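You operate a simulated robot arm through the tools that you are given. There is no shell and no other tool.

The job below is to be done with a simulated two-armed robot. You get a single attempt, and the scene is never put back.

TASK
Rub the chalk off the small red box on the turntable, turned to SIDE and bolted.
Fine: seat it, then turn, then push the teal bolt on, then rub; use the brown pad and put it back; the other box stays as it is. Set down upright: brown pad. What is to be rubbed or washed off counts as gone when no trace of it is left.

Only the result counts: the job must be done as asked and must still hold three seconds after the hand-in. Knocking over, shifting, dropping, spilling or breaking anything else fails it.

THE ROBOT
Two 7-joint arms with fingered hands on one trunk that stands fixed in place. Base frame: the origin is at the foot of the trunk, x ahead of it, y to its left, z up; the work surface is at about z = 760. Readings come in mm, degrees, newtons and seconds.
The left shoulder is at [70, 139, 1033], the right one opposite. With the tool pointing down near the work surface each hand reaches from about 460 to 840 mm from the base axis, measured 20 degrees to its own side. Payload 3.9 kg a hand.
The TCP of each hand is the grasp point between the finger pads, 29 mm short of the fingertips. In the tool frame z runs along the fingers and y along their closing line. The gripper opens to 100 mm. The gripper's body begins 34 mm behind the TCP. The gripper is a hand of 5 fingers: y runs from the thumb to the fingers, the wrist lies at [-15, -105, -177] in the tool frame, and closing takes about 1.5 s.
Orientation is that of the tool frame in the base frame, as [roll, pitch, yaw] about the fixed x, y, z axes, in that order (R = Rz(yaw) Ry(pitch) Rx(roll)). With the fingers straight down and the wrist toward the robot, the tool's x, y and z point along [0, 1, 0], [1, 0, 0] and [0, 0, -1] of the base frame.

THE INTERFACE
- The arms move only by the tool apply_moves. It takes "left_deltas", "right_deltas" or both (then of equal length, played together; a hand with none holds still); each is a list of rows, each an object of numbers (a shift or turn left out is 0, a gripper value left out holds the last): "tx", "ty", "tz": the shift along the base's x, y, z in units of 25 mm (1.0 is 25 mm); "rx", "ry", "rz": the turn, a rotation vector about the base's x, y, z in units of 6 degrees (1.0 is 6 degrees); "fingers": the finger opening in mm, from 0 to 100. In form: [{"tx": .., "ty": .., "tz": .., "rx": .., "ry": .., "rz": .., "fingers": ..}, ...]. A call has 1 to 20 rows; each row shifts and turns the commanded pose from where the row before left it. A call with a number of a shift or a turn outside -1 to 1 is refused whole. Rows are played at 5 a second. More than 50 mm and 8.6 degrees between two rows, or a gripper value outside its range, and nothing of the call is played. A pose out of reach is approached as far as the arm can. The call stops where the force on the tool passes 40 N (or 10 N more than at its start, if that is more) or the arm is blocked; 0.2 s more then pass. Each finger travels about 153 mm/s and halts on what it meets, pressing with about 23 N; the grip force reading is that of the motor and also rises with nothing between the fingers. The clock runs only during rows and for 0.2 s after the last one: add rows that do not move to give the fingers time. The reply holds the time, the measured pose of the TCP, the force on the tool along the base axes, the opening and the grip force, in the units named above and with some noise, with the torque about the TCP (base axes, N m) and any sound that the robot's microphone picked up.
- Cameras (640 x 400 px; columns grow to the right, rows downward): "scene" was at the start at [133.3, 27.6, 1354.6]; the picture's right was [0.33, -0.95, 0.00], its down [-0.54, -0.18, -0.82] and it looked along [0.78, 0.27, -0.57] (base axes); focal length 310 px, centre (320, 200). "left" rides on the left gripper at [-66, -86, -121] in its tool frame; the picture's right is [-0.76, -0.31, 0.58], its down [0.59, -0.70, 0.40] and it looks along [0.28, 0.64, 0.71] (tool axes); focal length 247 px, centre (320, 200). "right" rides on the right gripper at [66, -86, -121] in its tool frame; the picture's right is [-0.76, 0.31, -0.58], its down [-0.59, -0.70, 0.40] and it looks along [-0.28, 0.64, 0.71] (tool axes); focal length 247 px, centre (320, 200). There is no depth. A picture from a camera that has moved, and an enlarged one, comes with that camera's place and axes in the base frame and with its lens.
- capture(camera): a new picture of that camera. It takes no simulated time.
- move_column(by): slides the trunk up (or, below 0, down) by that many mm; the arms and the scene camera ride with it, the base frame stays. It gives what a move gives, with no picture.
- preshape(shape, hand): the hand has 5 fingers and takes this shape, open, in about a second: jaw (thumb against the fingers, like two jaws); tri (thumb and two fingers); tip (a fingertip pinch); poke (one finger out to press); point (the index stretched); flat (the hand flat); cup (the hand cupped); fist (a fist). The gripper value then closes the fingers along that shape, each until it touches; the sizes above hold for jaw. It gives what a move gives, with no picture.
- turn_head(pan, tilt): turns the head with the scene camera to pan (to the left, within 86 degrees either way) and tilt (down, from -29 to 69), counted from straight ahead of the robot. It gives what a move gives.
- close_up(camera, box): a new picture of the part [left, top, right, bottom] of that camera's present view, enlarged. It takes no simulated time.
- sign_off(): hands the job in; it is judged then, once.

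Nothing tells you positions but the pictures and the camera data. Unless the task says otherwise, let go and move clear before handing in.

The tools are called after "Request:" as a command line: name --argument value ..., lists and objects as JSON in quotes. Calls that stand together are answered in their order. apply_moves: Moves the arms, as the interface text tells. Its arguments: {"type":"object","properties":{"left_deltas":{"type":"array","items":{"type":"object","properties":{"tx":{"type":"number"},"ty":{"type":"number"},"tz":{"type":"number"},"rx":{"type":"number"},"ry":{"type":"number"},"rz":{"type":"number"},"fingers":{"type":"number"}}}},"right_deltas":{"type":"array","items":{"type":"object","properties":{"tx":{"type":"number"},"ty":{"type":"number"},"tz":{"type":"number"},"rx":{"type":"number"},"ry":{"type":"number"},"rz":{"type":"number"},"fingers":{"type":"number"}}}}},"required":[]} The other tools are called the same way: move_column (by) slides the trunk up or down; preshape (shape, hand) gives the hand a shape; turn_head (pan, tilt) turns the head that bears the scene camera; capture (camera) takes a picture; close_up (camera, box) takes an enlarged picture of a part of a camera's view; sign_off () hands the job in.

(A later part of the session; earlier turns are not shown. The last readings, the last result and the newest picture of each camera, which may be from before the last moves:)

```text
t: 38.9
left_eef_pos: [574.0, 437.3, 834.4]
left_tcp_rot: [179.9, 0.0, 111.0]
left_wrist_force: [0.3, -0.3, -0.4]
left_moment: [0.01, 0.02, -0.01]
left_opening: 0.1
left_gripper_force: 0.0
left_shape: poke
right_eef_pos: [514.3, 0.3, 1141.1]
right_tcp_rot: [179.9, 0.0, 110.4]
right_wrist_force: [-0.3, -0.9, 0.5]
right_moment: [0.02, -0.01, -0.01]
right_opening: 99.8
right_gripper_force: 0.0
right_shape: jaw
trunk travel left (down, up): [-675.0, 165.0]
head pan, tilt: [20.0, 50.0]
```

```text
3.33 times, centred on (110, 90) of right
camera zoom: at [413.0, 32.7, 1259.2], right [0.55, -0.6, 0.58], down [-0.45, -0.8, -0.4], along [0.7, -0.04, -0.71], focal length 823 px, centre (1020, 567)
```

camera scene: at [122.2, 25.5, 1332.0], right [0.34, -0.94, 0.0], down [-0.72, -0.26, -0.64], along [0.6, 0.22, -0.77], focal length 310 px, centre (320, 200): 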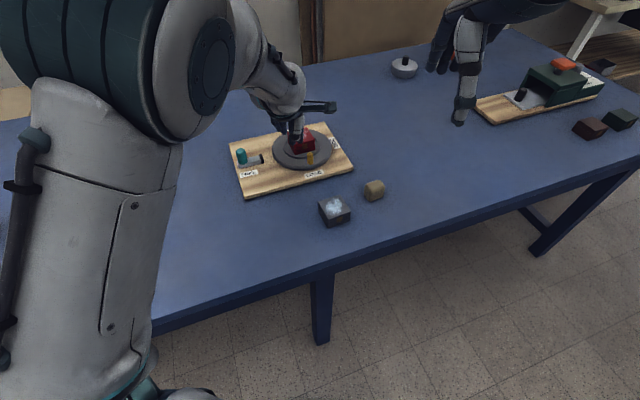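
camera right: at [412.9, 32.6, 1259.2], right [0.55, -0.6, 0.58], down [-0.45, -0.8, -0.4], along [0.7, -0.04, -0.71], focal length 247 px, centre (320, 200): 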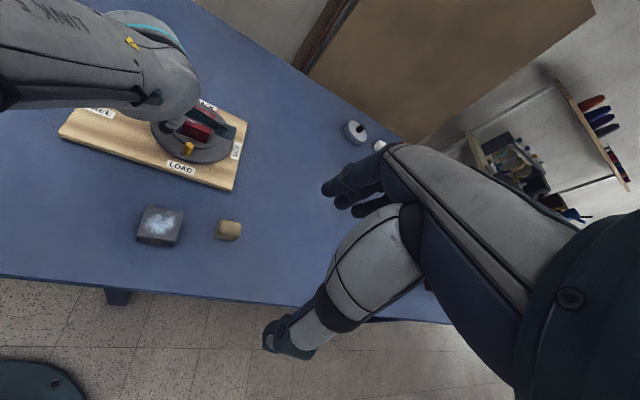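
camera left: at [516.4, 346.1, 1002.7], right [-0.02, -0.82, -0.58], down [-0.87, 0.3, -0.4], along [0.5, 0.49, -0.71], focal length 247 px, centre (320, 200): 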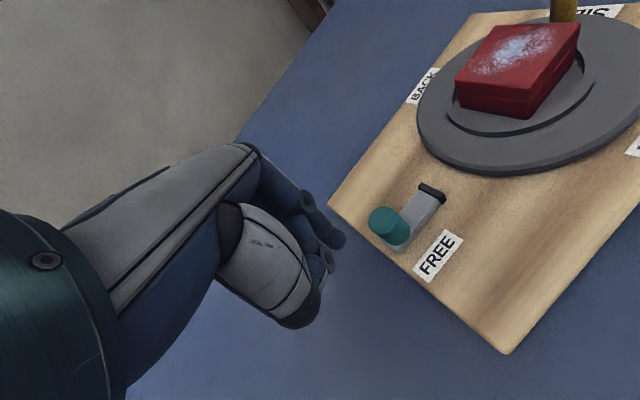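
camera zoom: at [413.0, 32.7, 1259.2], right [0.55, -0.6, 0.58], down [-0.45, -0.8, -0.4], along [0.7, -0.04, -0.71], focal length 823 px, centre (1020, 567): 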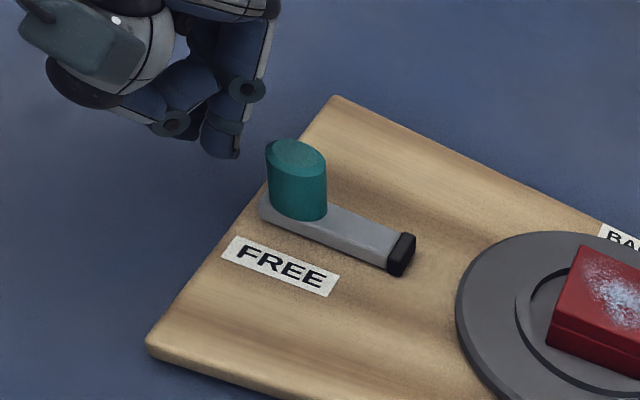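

The finger is about 30 mm behind the knob and roughly 6 mm off its sliding axis. I'll correct that, then push gently along the bar's direction.

Request:
apply_moves --left_deltas '[{"tx": -0.152, "ty": -0.13}, {"tx": 0.104, "ty": -0.121}, {"tx": 0.104, "ty": -0.121}, {"tx": 0.104, "ty": -0.121}, {"tx": 0.104, "ty": -0.121}, {"tx": 0.104, "ty": -0.121}, {}]'

Request:
close_up --camera "left" --box '[260, 120, 460, 280]'

Request:
close_up --camera "right" --box '[30, 30, 190, 150]'

```text
t: 40.5
left_eef_pos: [582.2, 419.1, 834.3]
left_tcp_rot: [180.0, -0.1, 111.0]
left_wrist_force: [-0.5, -0.4, -0.1]
left_moment: [-0.01, -0.01, 0.01]
left_opening: 0.3
left_gripper_force: 0.1
left_shape: poke
right_eef_pos: [514.5, -0.4, 1140.6]
right_tcp_rot: [179.9, 0.0, 110.3]
right_wrist_force: [0.5, 0.2, -0.1]
right_moment: [0.0, 0.02, -0.02]
right_opening: 99.6
right_gripper_force: 0.0
right_shape: jaw
trunk travel left (down, up): [-675.0, 165.0]
head pan, tilt: [20.0, 50.0]
```

```text
2.50 times, centred on (360, 200) of left
camera zoom: at [526.2, 327.6, 955.6], right [-0.02, -0.82, -0.58], down [-0.87, 0.3, -0.4], along [0.5, 0.49, -0.71], focal length 617 px, centre (220, 200)
```

zoom: 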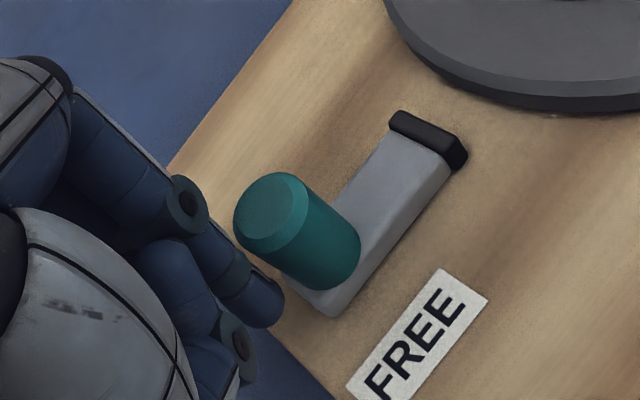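

```text
3.33 times, centred on (110, 90) of right
camera zoom: at [412.7, 32.7, 1259.3], right [0.55, -0.6, 0.58], down [-0.45, -0.8, -0.4], along [0.7, -0.04, -0.71], focal length 823 px, centre (1020, 567)
```

zoom: 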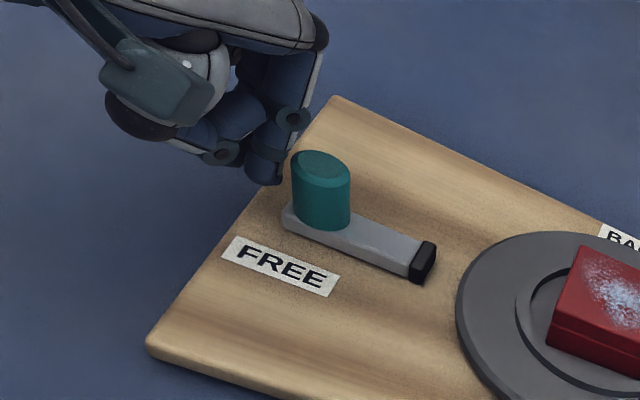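

The bar slides with the knob. I'll continue pushing.

Request:
apply_moves --left_deltas '[{"tx": 0.104, "ty": -0.121}, {"tx": 0.104, "ty": -0.121}, {"tx": 0.104, "ty": -0.121}, {"tx": 0.07, "ty": -0.08}, {}]'

Request:
close_up --camera "left" --box '[260, 120, 460, 280]'

Request:
close_up --camera "right" --box '[30, 30, 190, 150]'

```text
t: 41.7
left_eef_pos: [592.3, 409.4, 834.4]
left_tcp_rot: [180.0, 0.0, 110.9]
left_wrist_force: [-2.3, 0.9, 0.6]
left_moment: [0.01, -0.01, 0.01]
left_opening: 0.0
left_gripper_force: 0.0
left_shape: poke
right_eef_pos: [514.2, 0.6, 1139.6]
right_tcp_rot: [179.9, 0.0, 110.4]
right_wrist_force: [0.8, -0.7, 0.0]
right_moment: [-0.02, 0.03, 0.0]
right_opening: 99.7
right_gripper_force: 0.1
right_shape: jaw
trunk travel left (down, up): [-675.0, 165.0]
head pan, tilt: [20.0, 50.0]
```

```text
2.50 times, centred on (360, 200) of left
camera zoom: at [535.7, 316.8, 955.3], right [-0.02, -0.82, -0.58], down [-0.87, 0.3, -0.4], along [0.5, 0.49, -0.71], focal length 617 px, centre (220, 200)
```

zoom: 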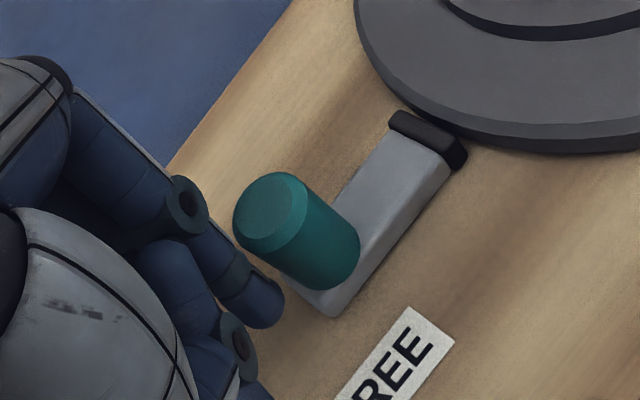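

```text
3.33 times, centred on (110, 90) of right
camera zoom: at [412.6, 32.7, 1259.3], right [0.55, -0.6, 0.58], down [-0.45, -0.8, -0.4], along [0.7, -0.04, -0.71], focal length 823 px, centre (1020, 567)
```

zoom: 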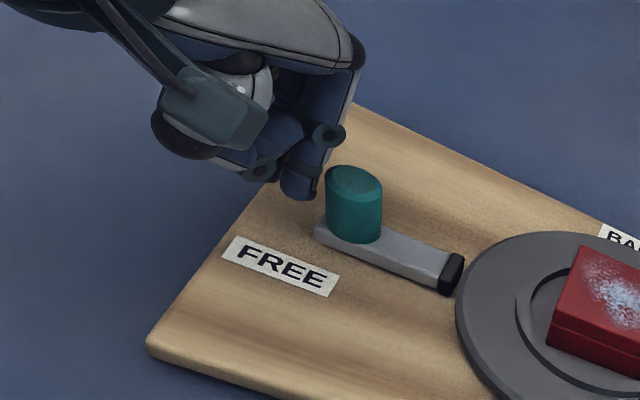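

The black tip is nearly at the disc edge. I'll make smaller pushes and watch the force.

Request:
apply_moves --left_deltas '[{"tx": 0.052, "ty": -0.06}, {"tx": 0.052, "ty": -0.06}, {"tx": 0.052, "ty": -0.06}, {}]'

Request:
close_up --camera "left" --box '[300, 120, 420, 220]'

Request:
close_up --camera "right" --box '[90, 80, 190, 155]'

```text
t: 42.7
left_eef_pos: [594.4, 405.4, 833.1]
left_tcp_rot: [-179.9, 0.0, 111.1]
left_wrist_force: [-5.7, 8.2, 1.5]
left_moment: [-0.01, 0.0, 0.03]
left_opening: 0.0
left_gripper_force: 0.1
left_shape: poke
right_eef_pos: [514.1, 2.1, 1140.8]
right_tcp_rot: [180.0, 0.0, 110.4]
right_wrist_force: [-0.1, -0.1, 0.4]
right_moment: [-0.02, 0.02, 0.03]
right_opening: 100.0
right_gripper_force: 0.1
right_shape: jaw
trunk travel left (down, up): [-675.0, 165.0]
head pan, tilt: [20.0, 50.0]
```

```text
4.00 times, centred on (360, 170) of left
camera zoom: at [538.5, 314.3, 955.4], right [-0.01, -0.82, -0.58], down [-0.87, 0.3, -0.4], along [0.5, 0.49, -0.71], focal length 988 px, centre (160, 320)
```

zoom: 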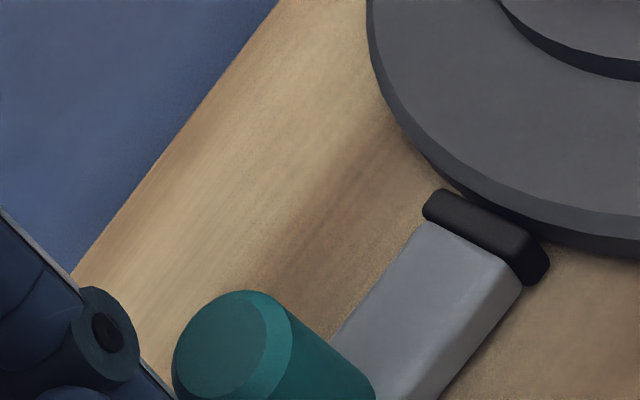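

```text
5.33 times, centred on (140, 118) of right
camera zoom: at [411.6, 34.2, 1259.6], right [0.55, -0.6, 0.58], down [-0.45, -0.8, -0.4], along [0.7, -0.04, -0.71], focal length 1317 px, centre (1280, 640)
```

zoom: 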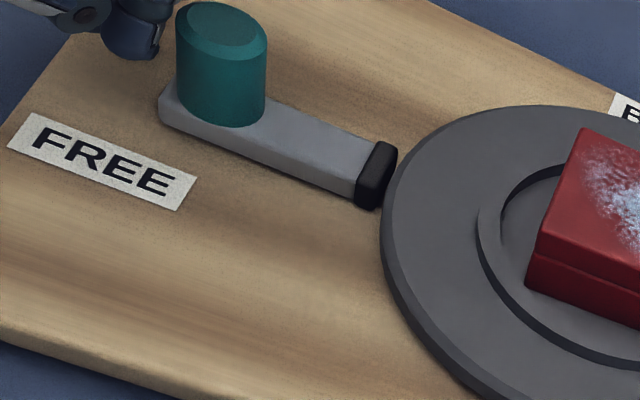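

The force has risen to about 10 N, so the pad has met the disc rim. I'll make one more firm nudge to be sure it is fully home.

Request:
apply_moves --left_deltas '[{"tx": 0.052, "ty": -0.06}, {"tx": 0.04, "ty": -0.047}, {}]'

Request:
close_up --camera "right" --box '[90, 80, 190, 155]'

```text
t: 43.5
left_eef_pos: [597.3, 400.0, 835.0]
left_tcp_rot: [179.9, 0.1, 110.8]
left_wrist_force: [-11.7, 2.5, 5.6]
left_moment: [-0.01, 0.01, -0.03]
left_opening: 0.0
left_gripper_force: 0.0
left_shape: poke
right_eef_pos: [512.7, 1.4, 1140.9]
right_tcp_rot: [179.8, 0.0, 110.4]
right_wrist_force: [-0.3, -0.9, 0.2]
right_moment: [0.02, -0.03, -0.04]
right_opening: 99.9
right_gripper_force: 0.1
right_shape: jaw
trunk travel left (down, up): [-675.0, 165.0]
head pan, tilt: [20.0, 50.0]
```

```text
5.33 times, centred on (140, 118) of right
camera zoom: at [410.5, 32.6, 1260.1], right [0.55, -0.6, 0.58], down [-0.45, -0.8, -0.4], along [0.7, -0.04, -0.71], focal length 1317 px, centre (1280, 640)
```

zoom: 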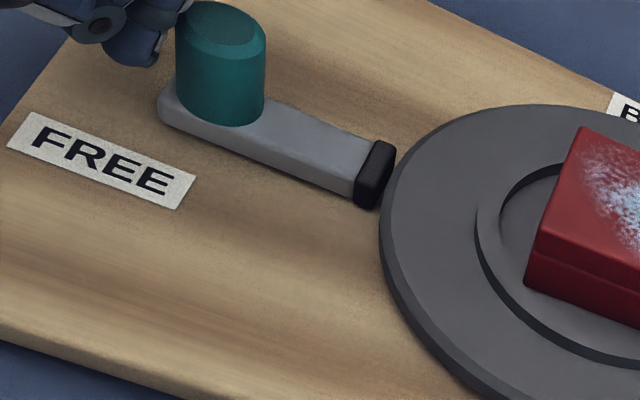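

The bar is firmly against its stop. I'll back off, go up and check the whole assembly.

Request:
apply_moves --left_deltas '[{"tx": -0.2, "ty": 0.25}, {"tx": -0.2, "ty": 0.25}, {"tx": -0.2, "ty": 0.25}, {"tz": 0.6}, {"tz": 0.9}, {"tz": 0.9}, {"tz": 0.9}, {"tz": 0.9}, {}, {}]'

Request:
close_up --camera "scene" --box '[220, 100, 380, 200]'

Request:
close_up --camera "right" --box '[50, 50, 270, 200]'

Request:
close_up --camera "scene" --box '[310, 160, 410, 230]'

Request:
close_up --camera "right" --box '[120, 190, 260, 260]'

```text
t: 45.7
left_eef_pos: [582.7, 418.9, 939.9]
left_tcp_rot: [-180.0, -0.1, 110.9]
left_wrist_force: [-0.3, 0.4, -0.5]
left_moment: [-0.04, -0.02, -0.01]
left_opening: 0.0
left_gripper_force: 0.0
left_shape: poke
right_eef_pos: [514.7, -0.2, 1140.8]
right_tcp_rot: [179.9, -0.1, 110.4]
right_wrist_force: [0.4, -0.1, 0.5]
right_moment: [0.02, 0.0, 0.02]
right_opening: 99.8
right_gripper_force: 0.1
right_shape: jaw
trunk travel left (down, up): [-675.0, 165.0]
head pan, tilt: [20.0, 50.0]
```

```text
4.00 times, centred on (300, 150) of scene
camera zoom: at [122.0, 25.1, 1332.1], right [0.34, -0.94, 0.0], down [-0.72, -0.26, -0.64], along [0.6, 0.22, -0.77], focal length 1240 px, centre (400, 400)
```

zoom: 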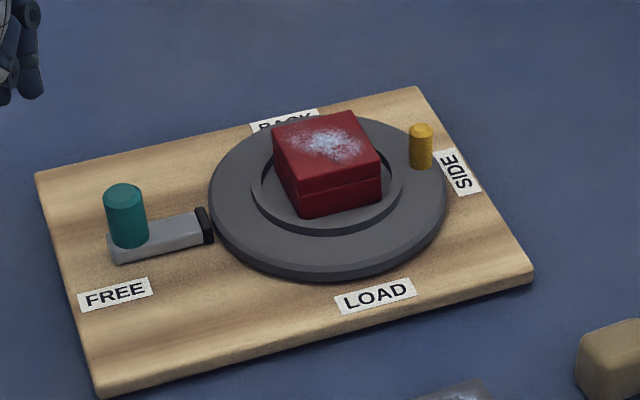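

```text
2.67 times, centred on (160, 125) of right
camera zoom: at [412.7, 32.5, 1259.3], right [0.55, -0.6, 0.58], down [-0.45, -0.8, -0.4], along [0.7, -0.04, -0.71], focal length 659 px, centre (747, 400)
```

zoom: 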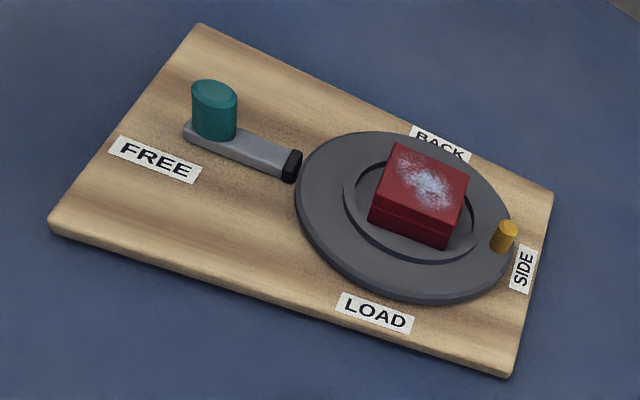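

```text
5.71 times, centred on (360, 195) of scene
camera zoom: at [122.0, 25.1, 1332.1], right [0.34, -0.94, 0.0], down [-0.72, -0.26, -0.64], along [0.6, 0.22, -0.77], focal length 1772 px, centre (91, 229)
```

zoom: 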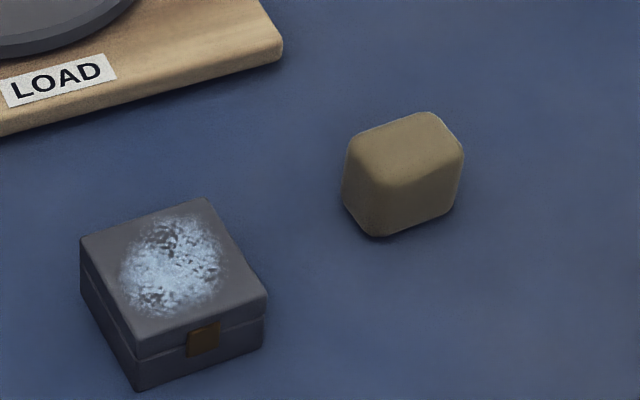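

```text
4.57 times, centred on (190, 225) of right
camera zoom: at [412.7, 32.5, 1259.3], right [0.55, -0.6, 0.58], down [-0.45, -0.8, -0.4], along [0.7, -0.04, -0.71], focal length 1129 px, centre (914, 86)
```

zoom: 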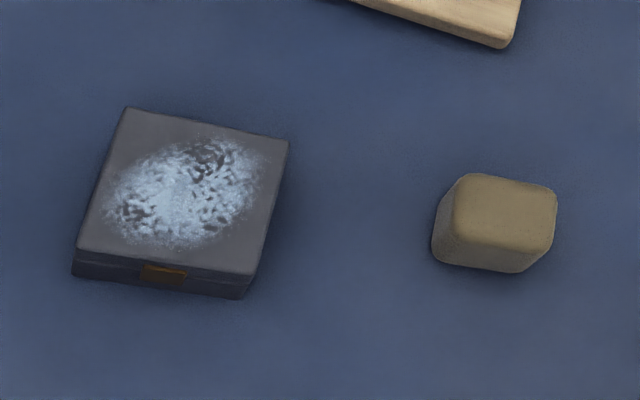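

The bolt is home against the disc, the peg is still at SIDE, and the box and pad are undisturbed. The pad is a rounded block of about 40 × 28 × 37 mm near (628, 72). I'll move the right arm out of the way, keeping its camera aimed at the work, and put the left hand back to jaw.

Request:
preshape --shape "jaw" --hand "left"

Request:
apply_moves --right_deltas '[{"ty": -0.8, "rz": 0.6}, {"ty": -0.9, "rz": 0.6}, {"ty": -0.9, "rz": 0.6}, {"ty": -0.9, "rz": 0.6}, {"ty": -0.9, "rz": 0.6}, {"ty": -0.9, "rz": 0.6}, {"ty": -0.9, "rz": 0.6}, {"ty": -0.9, "rz": 0.6}, {"ty": -0.9, "rz": 0.6}, {}, {}]'

Request:
capture --camera "right"

Request:
capture --camera "scene"

```text
t: 46.6
left_eef_pos: [583.2, 419.9, 938.7]
left_tcp_rot: [180.0, 0.0, 110.9]
left_wrist_force: [-0.3, -0.5, -0.2]
left_moment: [-0.01, 0.03, 0.01]
left_opening: 100.1
left_gripper_force: 0.0
left_shape: jaw
right_eef_pos: [515.2, 0.2, 1141.0]
right_tcp_rot: [180.0, 0.0, 110.3]
right_wrist_force: [0.3, -0.7, -0.2]
right_moment: [0.03, -0.03, 0.0]
right_opening: 100.0
right_gripper_force: 0.0
right_shape: jaw
trunk travel left (down, up): [-675.0, 165.0]
head pan, tilt: [20.0, 50.0]
```

```text
t: 49.0
left_eef_pos: [583.8, 420.5, 939.6]
left_tcp_rot: [180.0, 0.0, 111.0]
left_wrist_force: [0.7, 0.5, 0.4]
left_moment: [-0.01, -0.03, 0.02]
left_opening: 100.1
left_gripper_force: 0.1
left_shape: jaw
right_eef_pos: [516.2, -30.5, 1140.5]
right_tcp_rot: [-180.0, 0.0, 115.8]
right_wrist_force: [-0.3, 0.3, -1.0]
right_moment: [0.0, 0.0, 0.03]
right_opening: 99.6
right_gripper_force: 0.2
right_shape: jaw
right hand out of reach, approached as far as the arm can: row 2, 3, 4, 5, 6, 7, 8, 9
trunk travel left (down, up): [-675.0, 165.0]
head pan, tilt: [20.0, 50.0]
```

```text
taken
camera right: at [410.5, -8.5, 1259.5], right [0.6, -0.55, 0.58], down [-0.38, -0.84, -0.4], along [0.7, 0.02, -0.71], focal length 247 px, centre (320, 200)
```

right: 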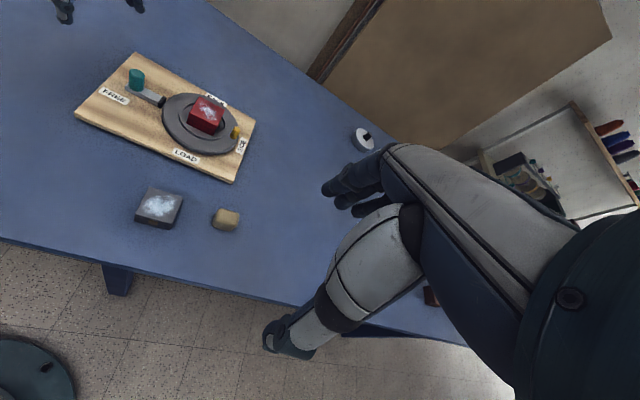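

```text
taken
camera scene: at [122.2, 25.2, 1332.0], right [0.34, -0.94, 0.0], down [-0.72, -0.26, -0.64], along [0.6, 0.22, -0.77], focal length 310 px, centre (320, 200)
```

scene: 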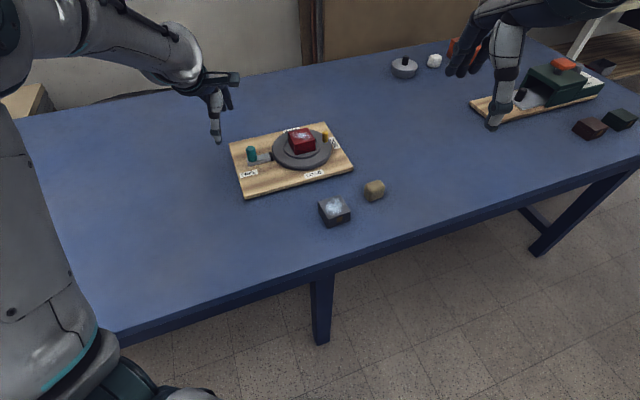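

The yaw I added pushed the right arm out of reach. I'll undo the rotation and see where it goes.

Request:
apply_moves --right_deltas '[{"rz": -0.6}, {"rz": -0.6}, {"rz": -0.6}, {"rz": -0.6}, {}, {}]'

```text
t: 50.4
left_eef_pos: [584.2, 418.6, 939.5]
left_tcp_rot: [-179.9, 0.1, 111.0]
left_wrist_force: [0.8, -0.1, 0.3]
left_moment: [0.01, 0.01, 0.01]
left_opening: 99.7
left_gripper_force: 0.2
left_shape: jaw
right_eef_pos: [515.6, -32.3, 1141.8]
right_tcp_rot: [179.9, -0.1, 101.5]
right_wrist_force: [0.9, -0.4, 1.1]
right_moment: [-0.01, 0.03, -0.01]
right_opening: 99.6
right_gripper_force: 0.1
right_shape: jaw
trunk travel left (down, up): [-675.0, 165.0]
head pan, tilt: [20.0, 50.0]
```

Request:
apply_moves --right_deltas '[{"ty": -0.9, "rz": -0.2}, {"ty": -0.9, "rz": -0.2}, {"ty": -0.9, "rz": -0.2}, {"ty": -0.9, "rz": -0.2}, {"ty": -0.9, "rz": -0.2}, {"ty": -0.9, "rz": -0.2}, {"ty": -0.9, "rz": -0.2}, {}, {}]'

Request:
capture --camera "right"

```text
t: 52.4
left_eef_pos: [584.1, 419.6, 940.2]
left_tcp_rot: [180.0, 0.0, 111.0]
left_wrist_force: [-0.3, -0.1, -0.2]
left_moment: [0.02, 0.02, 0.0]
left_opening: 100.1
left_gripper_force: 0.0
left_shape: jaw
right_eef_pos: [515.1, -190.8, 1142.8]
right_tcp_rot: [179.8, 0.0, 93.0]
right_wrist_force: [-0.6, -0.2, -0.8]
right_moment: [-0.02, 0.0, 0.01]
right_opening: 99.7
right_gripper_force: 0.0
right_shape: jaw
trunk travel left (down, up): [-675.0, 165.0]
head pan, tilt: [20.0, 50.0]
```

```text
taken
camera right: at [427.1, -127.5, 1260.5], right [0.34, -0.74, 0.58], down [-0.67, -0.62, -0.4], along [0.66, -0.25, -0.71], focal length 247 px, centre (320, 200)
```

right: 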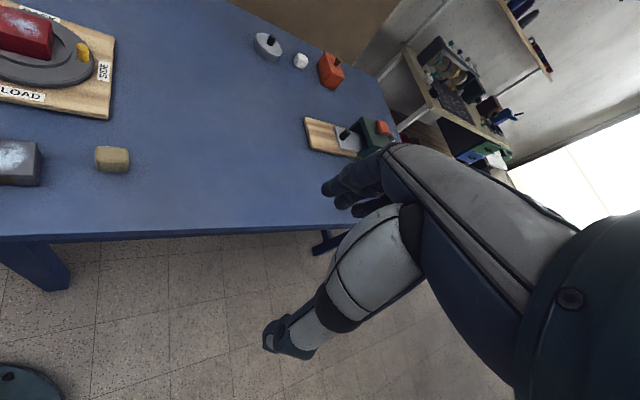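

The right arm is clear now. I'll move the left hand over the pad, keeping height above everything.

Request:
apply_moves --left_deltas '[{"tx": 0.11, "ty": -0.87}, {"tx": 0.11, "ty": -0.87}, {"tx": 0.11, "ty": -0.87}, {"tx": 0.11, "ty": -0.87}, {"tx": 0.11, "ty": -0.87}, {"tx": 0.11, "ty": -0.87}, {"tx": 0.11, "ty": -0.87}, {"tx": 0.11, "ty": -0.87}, {"tx": 0.11, "ty": -0.87}, {"tx": 0.11, "ty": -0.87}, {"tx": 0.11, "ty": -0.87}, {"tx": 0.11, "ty": -0.87}, {"tx": 0.11, "ty": -0.87}, {"tx": 0.11, "ty": -0.87}, {"tx": 0.11, "ty": -0.87}, {"tx": 0.11, "ty": -0.87}, {}, {}]'

Request:
capture --camera "left"

Request:
capture --camera "scene"

```text
t: 56.2
left_eef_pos: [634.1, 86.3, 948.3]
left_tcp_rot: [-178.9, 3.2, 113.2]
left_wrist_force: [0.5, -0.5, -0.4]
left_moment: [0.02, 0.0, -0.02]
left_opening: 100.0
left_gripper_force: 0.0
left_shape: jaw
right_eef_pos: [515.4, -188.6, 1141.0]
right_tcp_rot: [179.9, 0.0, 93.0]
right_wrist_force: [0.3, 0.2, -0.1]
right_moment: [0.01, 0.01, -0.01]
right_opening: 99.7
right_gripper_force: 0.0
right_shape: jaw
trunk travel left (down, up): [-675.0, 165.0]
head pan, tilt: [20.0, 50.0]
```

```text
taken
camera left: at [580.0, 0.3, 1074.7], right [0.02, -0.85, -0.53], down [-0.88, 0.24, -0.42], along [0.48, 0.47, -0.74], focal length 247 px, centre (320, 200)
```

left: 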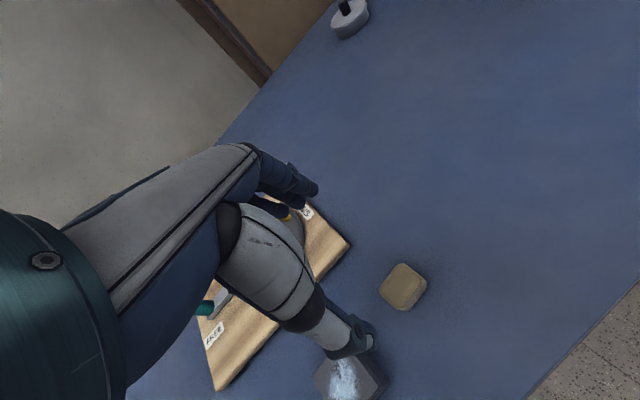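

```text
taken
camera scene: at [122.3, 25.1, 1332.0], right [0.34, -0.94, 0.0], down [-0.72, -0.26, -0.64], along [0.6, 0.22, -0.77], focal length 310 px, centre (320, 200)
```

scene: 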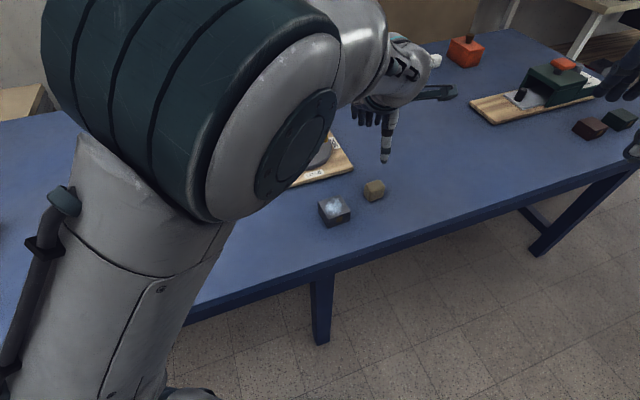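

This yaw is near the wrist's limit again here. The pad can also be gripped along its long axis (yaw about 47°), so I'll rotate the other way and see if the arm is comfortable there.

Request:
apply_moves --left_deltas '[{"rz": -0.9}, {"rz": -0.9}, {"rz": -0.9}, {"rz": -0.9}, {"rz": -0.9}, {"rz": -0.9}, {"rz": -0.9}, {"rz": -0.9}, {"rz": -0.9}, {"rz": -0.9}, {"rz": -0.9}, {"rz": -0.9}, {}, {}, {}]'

Request:
capture --camera "left"

Request:
capture --camera "scene"

```text
t: 59.4
left_eef_pos: [628.1, 70.1, 938.1]
left_tcp_rot: [-180.0, 0.1, 46.2]
left_wrist_force: [-0.3, 0.5, -0.7]
left_moment: [-0.01, -0.02, -0.02]
left_opening: 99.8
left_gripper_force: 0.0
left_shape: jaw
right_eef_pos: [515.4, -189.3, 1140.5]
right_tcp_rot: [179.9, 0.0, 93.1]
right_wrist_force: [0.1, 0.5, -0.3]
right_moment: [0.01, 0.03, -0.01]
right_opening: 99.7
right_gripper_force: 0.1
right_shape: jaw
trunk travel left (down, up): [-675.0, 165.0]
head pan, tilt: [20.0, 50.0]
```

```text
taken
camera left: at [520.7, 83.6, 1060.3], right [-0.75, -0.33, -0.58], down [-0.1, 0.91, -0.4], along [0.66, -0.24, -0.71], focal length 247 px, centre (320, 200)
```

left: 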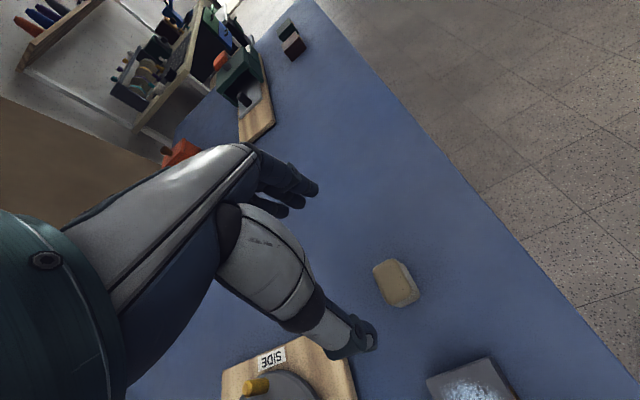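

```text
taken
camera scene: at [122.1, 25.2, 1332.0], right [0.34, -0.94, 0.0], down [-0.72, -0.26, -0.64], along [0.6, 0.22, -0.77], focal length 310 px, centre (320, 200)
```

scene: 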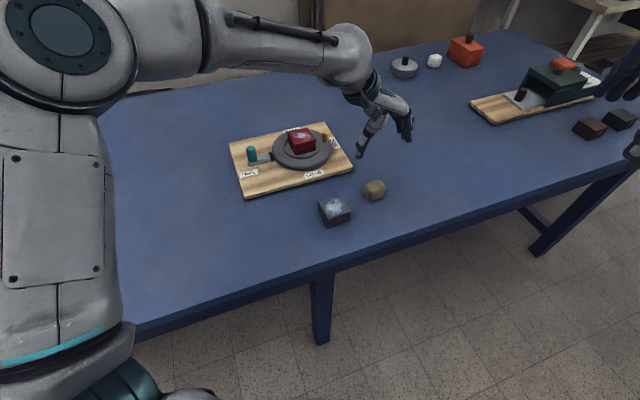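

The arm is comfortable at this yaw and the pose is exact. I'll zoom in to measure the pad accurately.

Request:
close_up --camera "left" --box '[340, 240, 460, 330]'

Request:
close_up --camera "scene" --box '[310, 160, 410, 230]'

Request:
close_up --camera "right" --box '[0, 110, 180, 210]'

```text
4.44 times, centred on (400, 285) of left
camera zoom: at [520.7, 83.6, 1060.3], right [-0.75, -0.33, -0.58], down [-0.1, 0.91, -0.4], along [0.66, -0.24, -0.71], focal length 1098 px, centre (-36, -178)
```

zoom: 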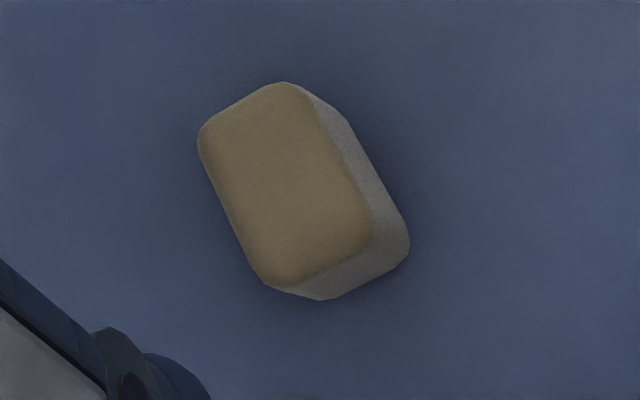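

```text
5.71 times, centred on (360, 195) of scene
camera zoom: at [122.1, 25.2, 1332.0], right [0.34, -0.94, 0.0], down [-0.72, -0.26, -0.64], along [0.6, 0.22, -0.77], focal length 1772 px, centre (91, 229)
```

zoom: 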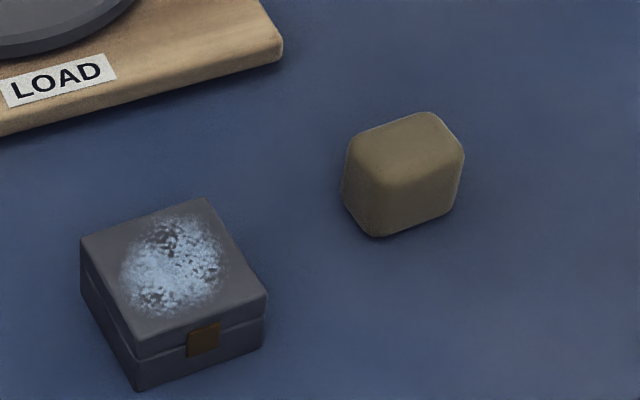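

```text
3.56 times, centred on (90, 160) of right
camera zoom: at [427.1, -127.1, 1260.4], right [0.34, -0.74, 0.58], down [-0.67, -0.62, -0.4], along [0.66, -0.25, -0.71], focal length 878 px, centre (1138, 342)
```

zoom: 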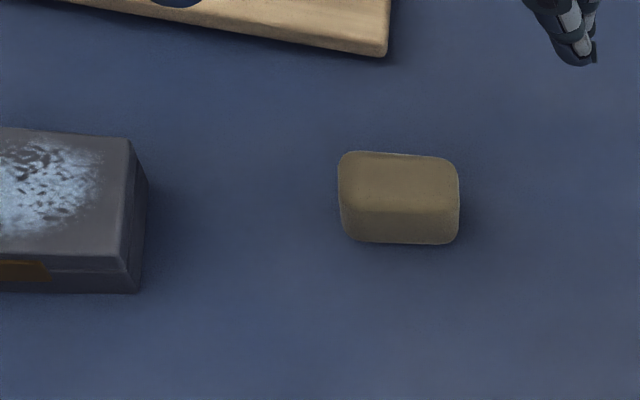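

The pad is 40 × 30 × 35 mm, centred at (627.7, 73.4), long axis at −46.7°. I'll align and descend with the fingertips 12 mm above the table.

Request:
apply_moves --left_deltas '[{"ty": 0.13, "tx": -0.016, "rz": -0.48, "fingers": 80}, {"tz": -0.9}, {"tz": -0.9}, {"tz": -0.9}, {"tz": -0.9}, {"tz": -0.7}, {"tz": -0.5}, {"tz": -0.4}, {"tz": -0.28}, {}, {}]'

Request:
capture --camera "left"

Request:
close_up --camera "scene" --box '[310, 150, 430, 230]'

Request:
close_up --camera "right" --box '[0, 90, 200, 210]'

```text
t: 61.8
left_eef_pos: [628.3, 75.2, 802.6]
left_tcp_rot: [-179.9, 0.0, 43.3]
left_wrist_force: [0.0, -0.2, 0.5]
left_moment: [0.03, -0.01, 0.01]
left_opening: 80.2
left_gripper_force: 0.1
left_shape: jaw
right_eef_pos: [514.6, -189.3, 1140.8]
right_tcp_rot: [180.0, 0.0, 93.0]
right_wrist_force: [0.2, -0.5, 0.5]
right_moment: [0.02, -0.01, -0.01]
right_opening: 99.6
right_gripper_force: 0.1
right_shape: jaw
trunk travel left (down, up): [-675.0, 165.0]
head pan, tilt: [20.0, 50.0]
```

```text
taken
camera left: at [521.0, 92.0, 923.3], right [-0.76, -0.3, -0.58], down [-0.05, 0.92, -0.4], along [0.65, -0.27, -0.71], focal length 247 px, centre (320, 200)
```

left: 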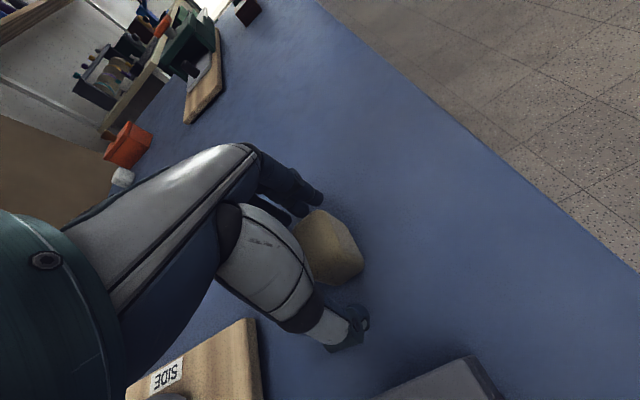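

```text
5.00 times, centred on (370, 190) of scene
camera zoom: at [122.2, 25.3, 1332.0], right [0.34, -0.94, 0.0], down [-0.72, -0.26, -0.64], along [0.6, 0.22, -0.77], focal length 1551 px, centre (70, 250)
```

zoom: 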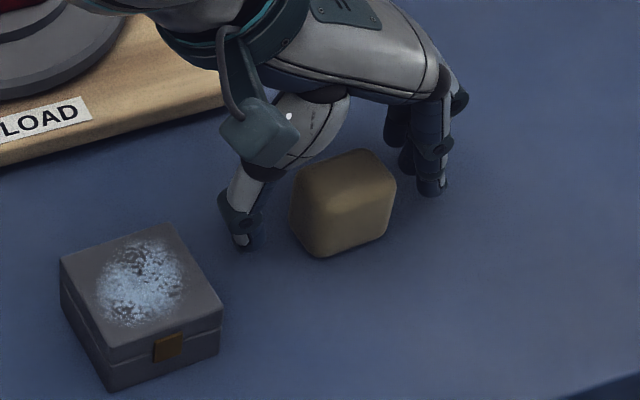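

```text
3.20 times, centred on (100, 150) of right
camera zoom: at [427.2, -127.0, 1260.4], right [0.34, -0.74, 0.58], down [-0.67, -0.62, -0.4], along [0.66, -0.25, -0.71], focal length 790 px, centre (1024, 360)
```

zoom: 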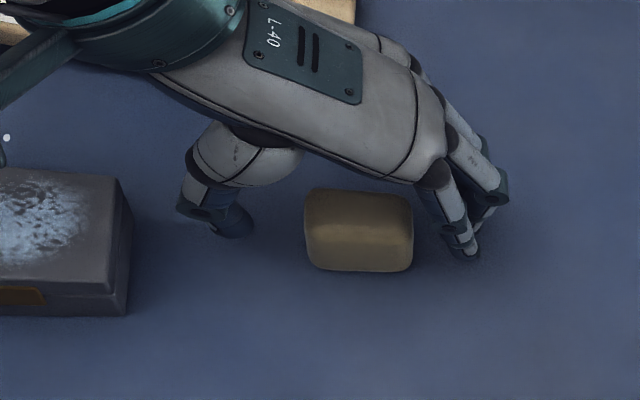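

The hand is centred on the pad. I'll close on it.

Request:
apply_moves --left_deltas '[{"fingers": 65}, {"fingers": 52}, {"fingers": 42}, {"fingers": 34}, {"fingers": 28}, {}, {}, {}, {}]'

Request:
close_up --camera "scene" --box '[310, 150, 430, 230]'

Request:
close_up --camera "right" --box '[0, 90, 200, 210]'

```text
t: 63.8
left_eef_pos: [628.0, 74.7, 802.1]
left_tcp_rot: [180.0, 0.0, 43.3]
left_wrist_force: [-0.9, 0.3, -0.5]
left_moment: [-0.02, 0.04, -0.03]
left_opening: 38.5
left_gripper_force: 23.1
left_shape: jaw
right_eef_pos: [514.9, -188.8, 1140.4]
right_tcp_rot: [179.9, 0.1, 93.1]
right_wrist_force: [-0.5, 0.1, 0.0]
right_moment: [-0.01, -0.01, -0.02]
right_opening: 99.7
right_gripper_force: 0.1
right_shape: jaw
trunk travel left (down, up): [-675.0, 165.0]
head pan, tilt: [20.0, 50.0]
```

```text
5.00 times, centred on (370, 190) of scene
camera zoom: at [122.2, 25.2, 1332.0], right [0.34, -0.94, 0.0], down [-0.72, -0.26, -0.64], along [0.6, 0.22, -0.77], focal length 1551 px, centre (70, 250)
```

zoom: 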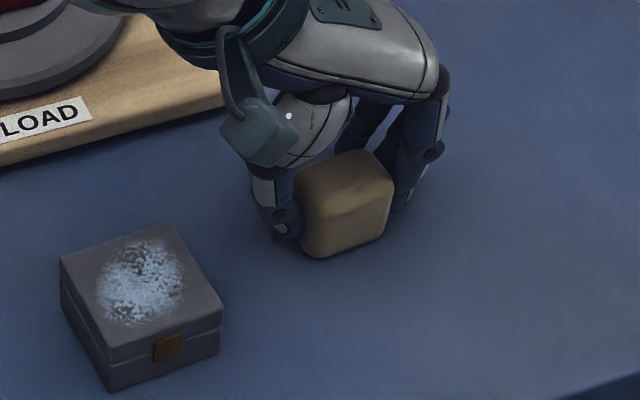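

```text
3.20 times, centred on (100, 150) of right
camera zoom: at [427.2, -127.1, 1260.4], right [0.34, -0.74, 0.58], down [-0.67, -0.62, -0.4], along [0.66, -0.25, -0.71], focal length 790 px, centre (1024, 360)
```

zoom: 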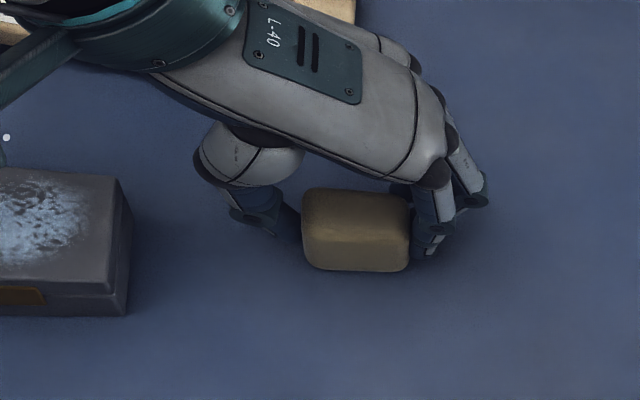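

The pad is gripped at 38.5 mm. I note the pick pose as (628, 74.7, 802), yaw 43.3°, for the return. Next I'll lift and carry it to above the box.

Request:
apply_moves --left_deltas '[{"tz": 0.4}, {"tz": 0.8}, {"tz": 0.9}, {"tz": 0.9}, {"tz": 0.9}, {"tz": 0.9}, {"tz": 0.7}, {}, {}]'

Request:
close_up --camera "right" --box '[0, 60, 200, 210]'

Request:
capture --camera "left"

```text
t: 65.8
left_eef_pos: [627.5, 72.8, 939.1]
left_tcp_rot: [179.9, -0.1, 43.3]
left_wrist_force: [-0.3, -0.3, -0.1]
left_moment: [-0.01, -0.01, -0.02]
left_opening: 38.8
left_gripper_force: 23.2
left_shape: jaw
right_eef_pos: [514.8, -189.0, 1141.4]
right_tcp_rot: [179.9, 0.1, 93.0]
right_wrist_force: [-0.7, 0.0, -0.4]
right_moment: [0.0, 0.03, 0.02]
right_opening: 99.8
right_gripper_force: 0.0
right_shape: jaw
trunk travel left (down, up): [-675.0, 165.0]
head pan, tilt: [20.0, 50.0]
```

```text
2.67 times, centred on (100, 135) of right
camera zoom: at [427.1, -127.1, 1260.5], right [0.34, -0.74, 0.58], down [-0.67, -0.62, -0.4], along [0.66, -0.25, -0.71], focal length 659 px, centre (907, 373)
```

zoom: 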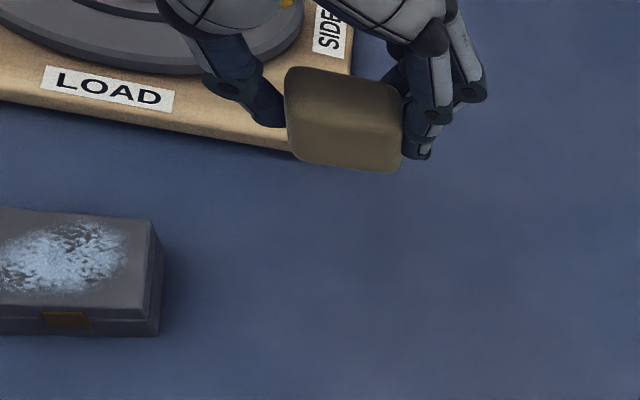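

```text
taken
camera left: at [521.7, 91.9, 1060.7], right [-0.76, -0.3, -0.58], down [-0.05, 0.92, -0.4], along [0.65, -0.27, -0.71], focal length 247 px, centre (320, 200)
```

left: 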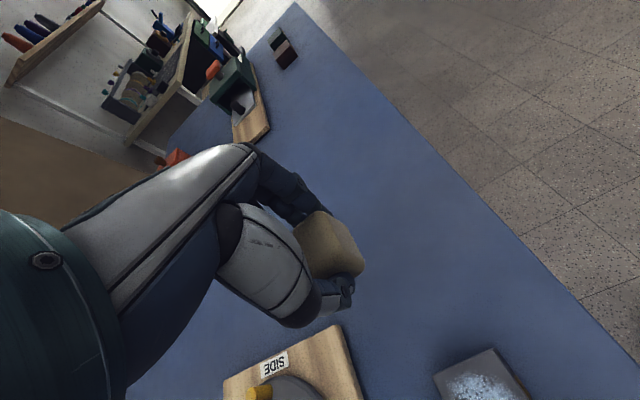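

Request:
apply_moves --left_deltas '[{"tx": 0.31, "ty": 0.87}, {"tx": 0.31, "ty": 0.87}, {"tx": 0.31, "ty": 0.87}, {"tx": 0.31, "ty": 0.87}, {"tx": 0.31, "ty": 0.87}, {"tx": 0.31, "ty": 0.87}, {"tx": 0.31, "ty": 0.87}, {"tx": 0.31, "ty": 0.87}, {"tx": 0.31, "ty": 0.87}, {"tx": 0.31, "ty": 0.87}, {}, {}]'

Request:
capture --camera "left"

Request:
capture --camera "scene"

Request:
close_up --camera "right" --box '[0, 0, 160, 120]'

```text
t: 68.4
left_eef_pos: [705.4, 293.2, 939.0]
left_tcp_rot: [-180.0, 0.0, 43.4]
left_wrist_force: [-0.9, -0.5, -1.1]
left_moment: [0.0, 0.01, 0.0]
left_opening: 38.5
left_gripper_force: 23.2
left_shape: jaw
right_eef_pos: [515.7, -187.6, 1141.0]
right_tcp_rot: [179.8, -0.1, 93.0]
right_wrist_force: [0.0, 0.1, 0.0]
right_moment: [-0.01, 0.01, -0.02]
right_opening: 99.8
right_gripper_force: 0.1
right_shape: jaw
trunk travel left (down, up): [-675.0, 165.0]
head pan, tilt: [20.0, 50.0]
```

```text
taken
camera left: at [599.3, 310.5, 1060.9], right [-0.76, -0.3, -0.58], down [-0.05, 0.92, -0.4], along [0.65, -0.27, -0.71], focal length 247 px, centre (320, 200)
```

left: 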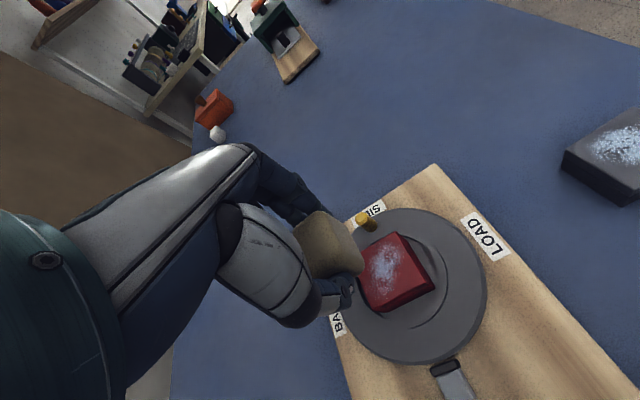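

```text
taken
camera scene: at [122.4, 25.4, 1332.0], right [0.34, -0.94, 0.0], down [-0.72, -0.26, -0.64], along [0.6, 0.22, -0.77], focal length 310 px, centre (320, 200)
```

scene: 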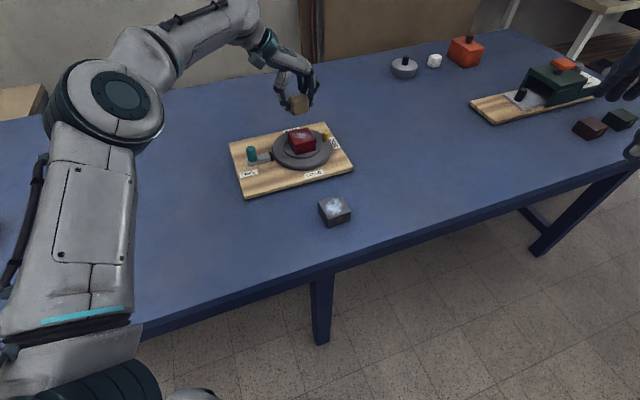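

```text
3.33 times, centred on (80, 60) of right
camera zoom: at [427.4, -126.9, 1260.4], right [0.34, -0.74, 0.58], down [-0.67, -0.62, -0.4], along [0.66, -0.25, -0.71], focal length 823 px, centre (1120, 667)
```

zoom: 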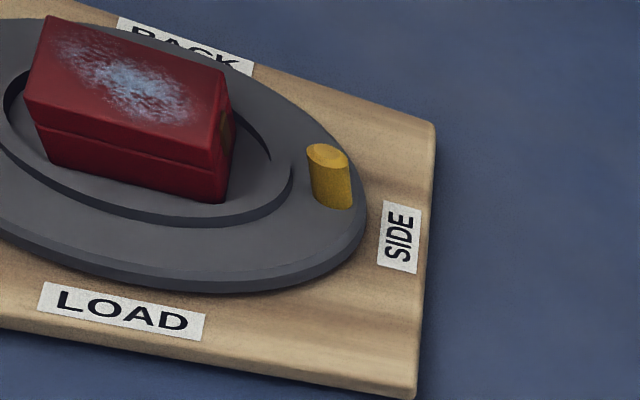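

The pose is exact here and the scene camera has a clear view. I'll zoom in on the pad and the chalk.

Request:
close_up --camera "left" --box '[280, 190, 460, 330]'

Request:
close_up --camera "scene" --box '[250, 70, 350, 170]'

```text
2.86 times, centred on (370, 260) of left
camera zoom: at [599.3, 310.5, 1060.9], right [-0.76, -0.3, -0.58], down [-0.05, 0.92, -0.4], along [0.65, -0.27, -0.71], focal length 706 px, centre (177, 29)
```

zoom: 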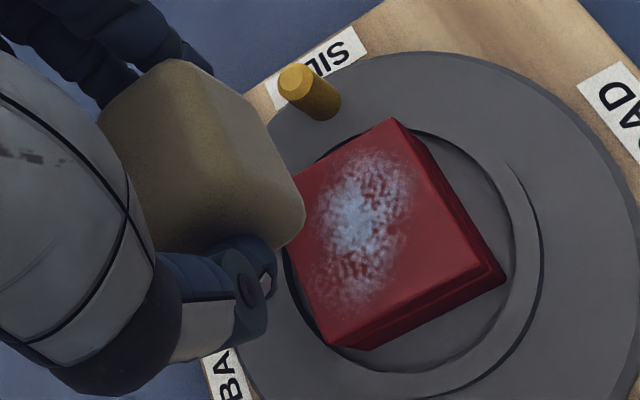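

```text
4.00 times, centred on (300, 120) of scene
camera zoom: at [122.4, 25.4, 1332.0], right [0.34, -0.94, 0.0], down [-0.72, -0.26, -0.64], along [0.6, 0.22, -0.77], focal length 1240 px, centre (400, 520)
```

zoom: 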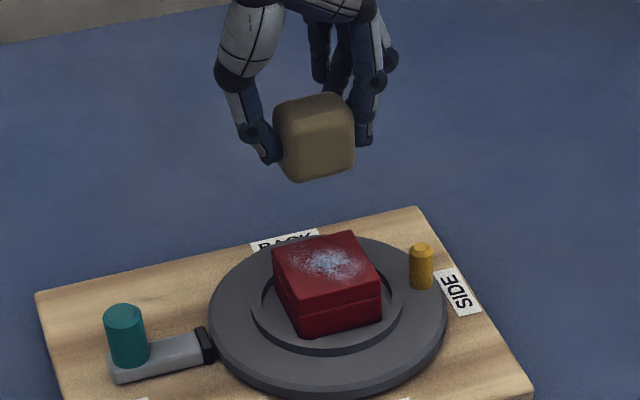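

The pad sits centred at the TCP and the chalk is a roughly 50 × 34 mm patch near (705, 287). I'll centre over the box, descend, and then find contact in small steps.

Request:
apply_moves --left_deltas '[{"ty": -0.19, "tz": -0.5}, {"tz": -0.7}, {"tz": -0.6}, {"tz": -0.5}, {}, {}]'

Request:
close_up --camera "scene" --box '[250, 90, 350, 170]'

Request:
close_up --camera "left" --box '[280, 190, 460, 330]'

```text
t: 69.8
left_eef_pos: [706.4, 286.6, 881.3]
left_tcp_rot: [-180.0, -0.1, 43.2]
left_wrist_force: [0.6, -0.4, -0.2]
left_moment: [0.0, 0.01, 0.0]
left_opening: 38.7
left_gripper_force: 23.2
left_shape: jaw
right_eef_pos: [515.3, -189.6, 1140.0]
right_tcp_rot: [179.9, 0.0, 93.0]
right_wrist_force: [0.9, -0.4, -0.2]
right_moment: [0.02, -0.02, 0.03]
right_opening: 99.9
right_gripper_force: 0.0
right_shape: jaw
trunk travel left (down, up): [-675.0, 165.0]
head pan, tilt: [20.0, 50.0]
```

```text
5.00 times, centred on (300, 130) of scene
camera zoom: at [122.3, 25.3, 1332.0], right [0.34, -0.94, 0.0], down [-0.72, -0.26, -0.64], along [0.6, 0.22, -0.77], focal length 1551 px, centre (420, 550)
```

zoom: 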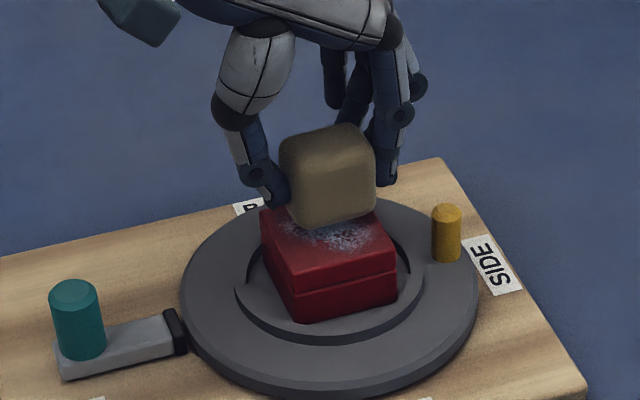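

```text
2.86 times, centred on (370, 260) of left
camera zoom: at [599.2, 305.5, 1003.0], right [-0.76, -0.3, -0.58], down [-0.05, 0.92, -0.4], along [0.65, -0.27, -0.71], focal length 706 px, centre (177, 29)
```

zoom: 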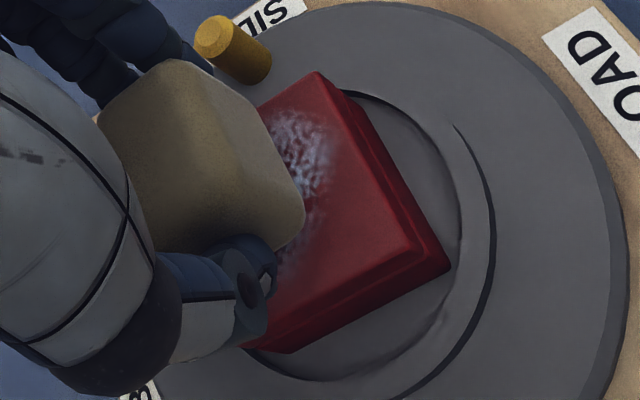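

The pad is directly over the box. I'll find contact gently.

Request:
apply_moves --left_deltas '[{"tz": -0.12}, {"tz": -0.12}, {"tz": -0.12}, {}]'

```text
t: 70.8
left_eef_pos: [705.6, 287.8, 875.2]
left_tcp_rot: [179.9, 0.0, 43.4]
left_wrist_force: [-0.5, -0.2, 2.7]
left_moment: [-0.01, -0.03, 0.02]
left_opening: 38.6
left_gripper_force: 22.9
left_shape: jaw
right_eef_pos: [515.3, -188.6, 1140.8]
right_tcp_rot: [180.0, 0.0, 92.9]
right_wrist_force: [-0.5, 0.2, -0.4]
right_moment: [-0.04, -0.02, 0.0]
right_opening: 99.9
right_gripper_force: 0.1
right_shape: jaw
trunk travel left (down, up): [-675.0, 165.0]
head pan, tilt: [20.0, 50.0]
```

Request:
apply_moves --left_deltas '[{"tz": -0.06}, {"tz": -0.04}, {}]'

Request:
close_up --camera "scene" --box '[260, 100, 340, 160]'

```text
t: 71.6
left_eef_pos: [705.0, 286.8, 873.1]
left_tcp_rot: [179.8, -0.2, 43.4]
left_wrist_force: [1.1, 1.8, 11.8]
left_moment: [-0.01, -0.11, 0.03]
left_opening: 39.1
left_gripper_force: 22.9
left_shape: jaw
right_eef_pos: [513.2, -190.0, 1141.9]
right_tcp_rot: [179.8, 0.0, 92.9]
right_wrist_force: [-0.3, 0.2, -0.6]
right_moment: [-0.03, 0.0, 0.01]
right_opening: 100.0
right_gripper_force: 0.1
right_shape: jaw
trunk travel left (down, up): [-675.0, 165.0]
head pan, tilt: [20.0, 50.0]
```

```text
6.67 times, centred on (300, 130) of scene
camera zoom: at [120.2, 24.7, 1332.4], right [0.34, -0.94, 0.0], down [-0.72, -0.26, -0.64], along [0.61, 0.22, -0.77], focal length 2067 px, centre (453, 667)
```

zoom: 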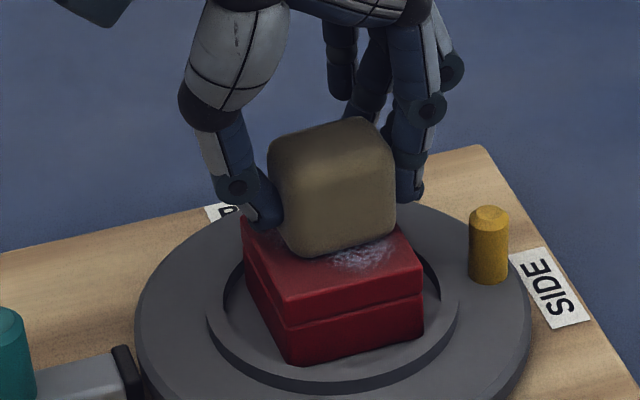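

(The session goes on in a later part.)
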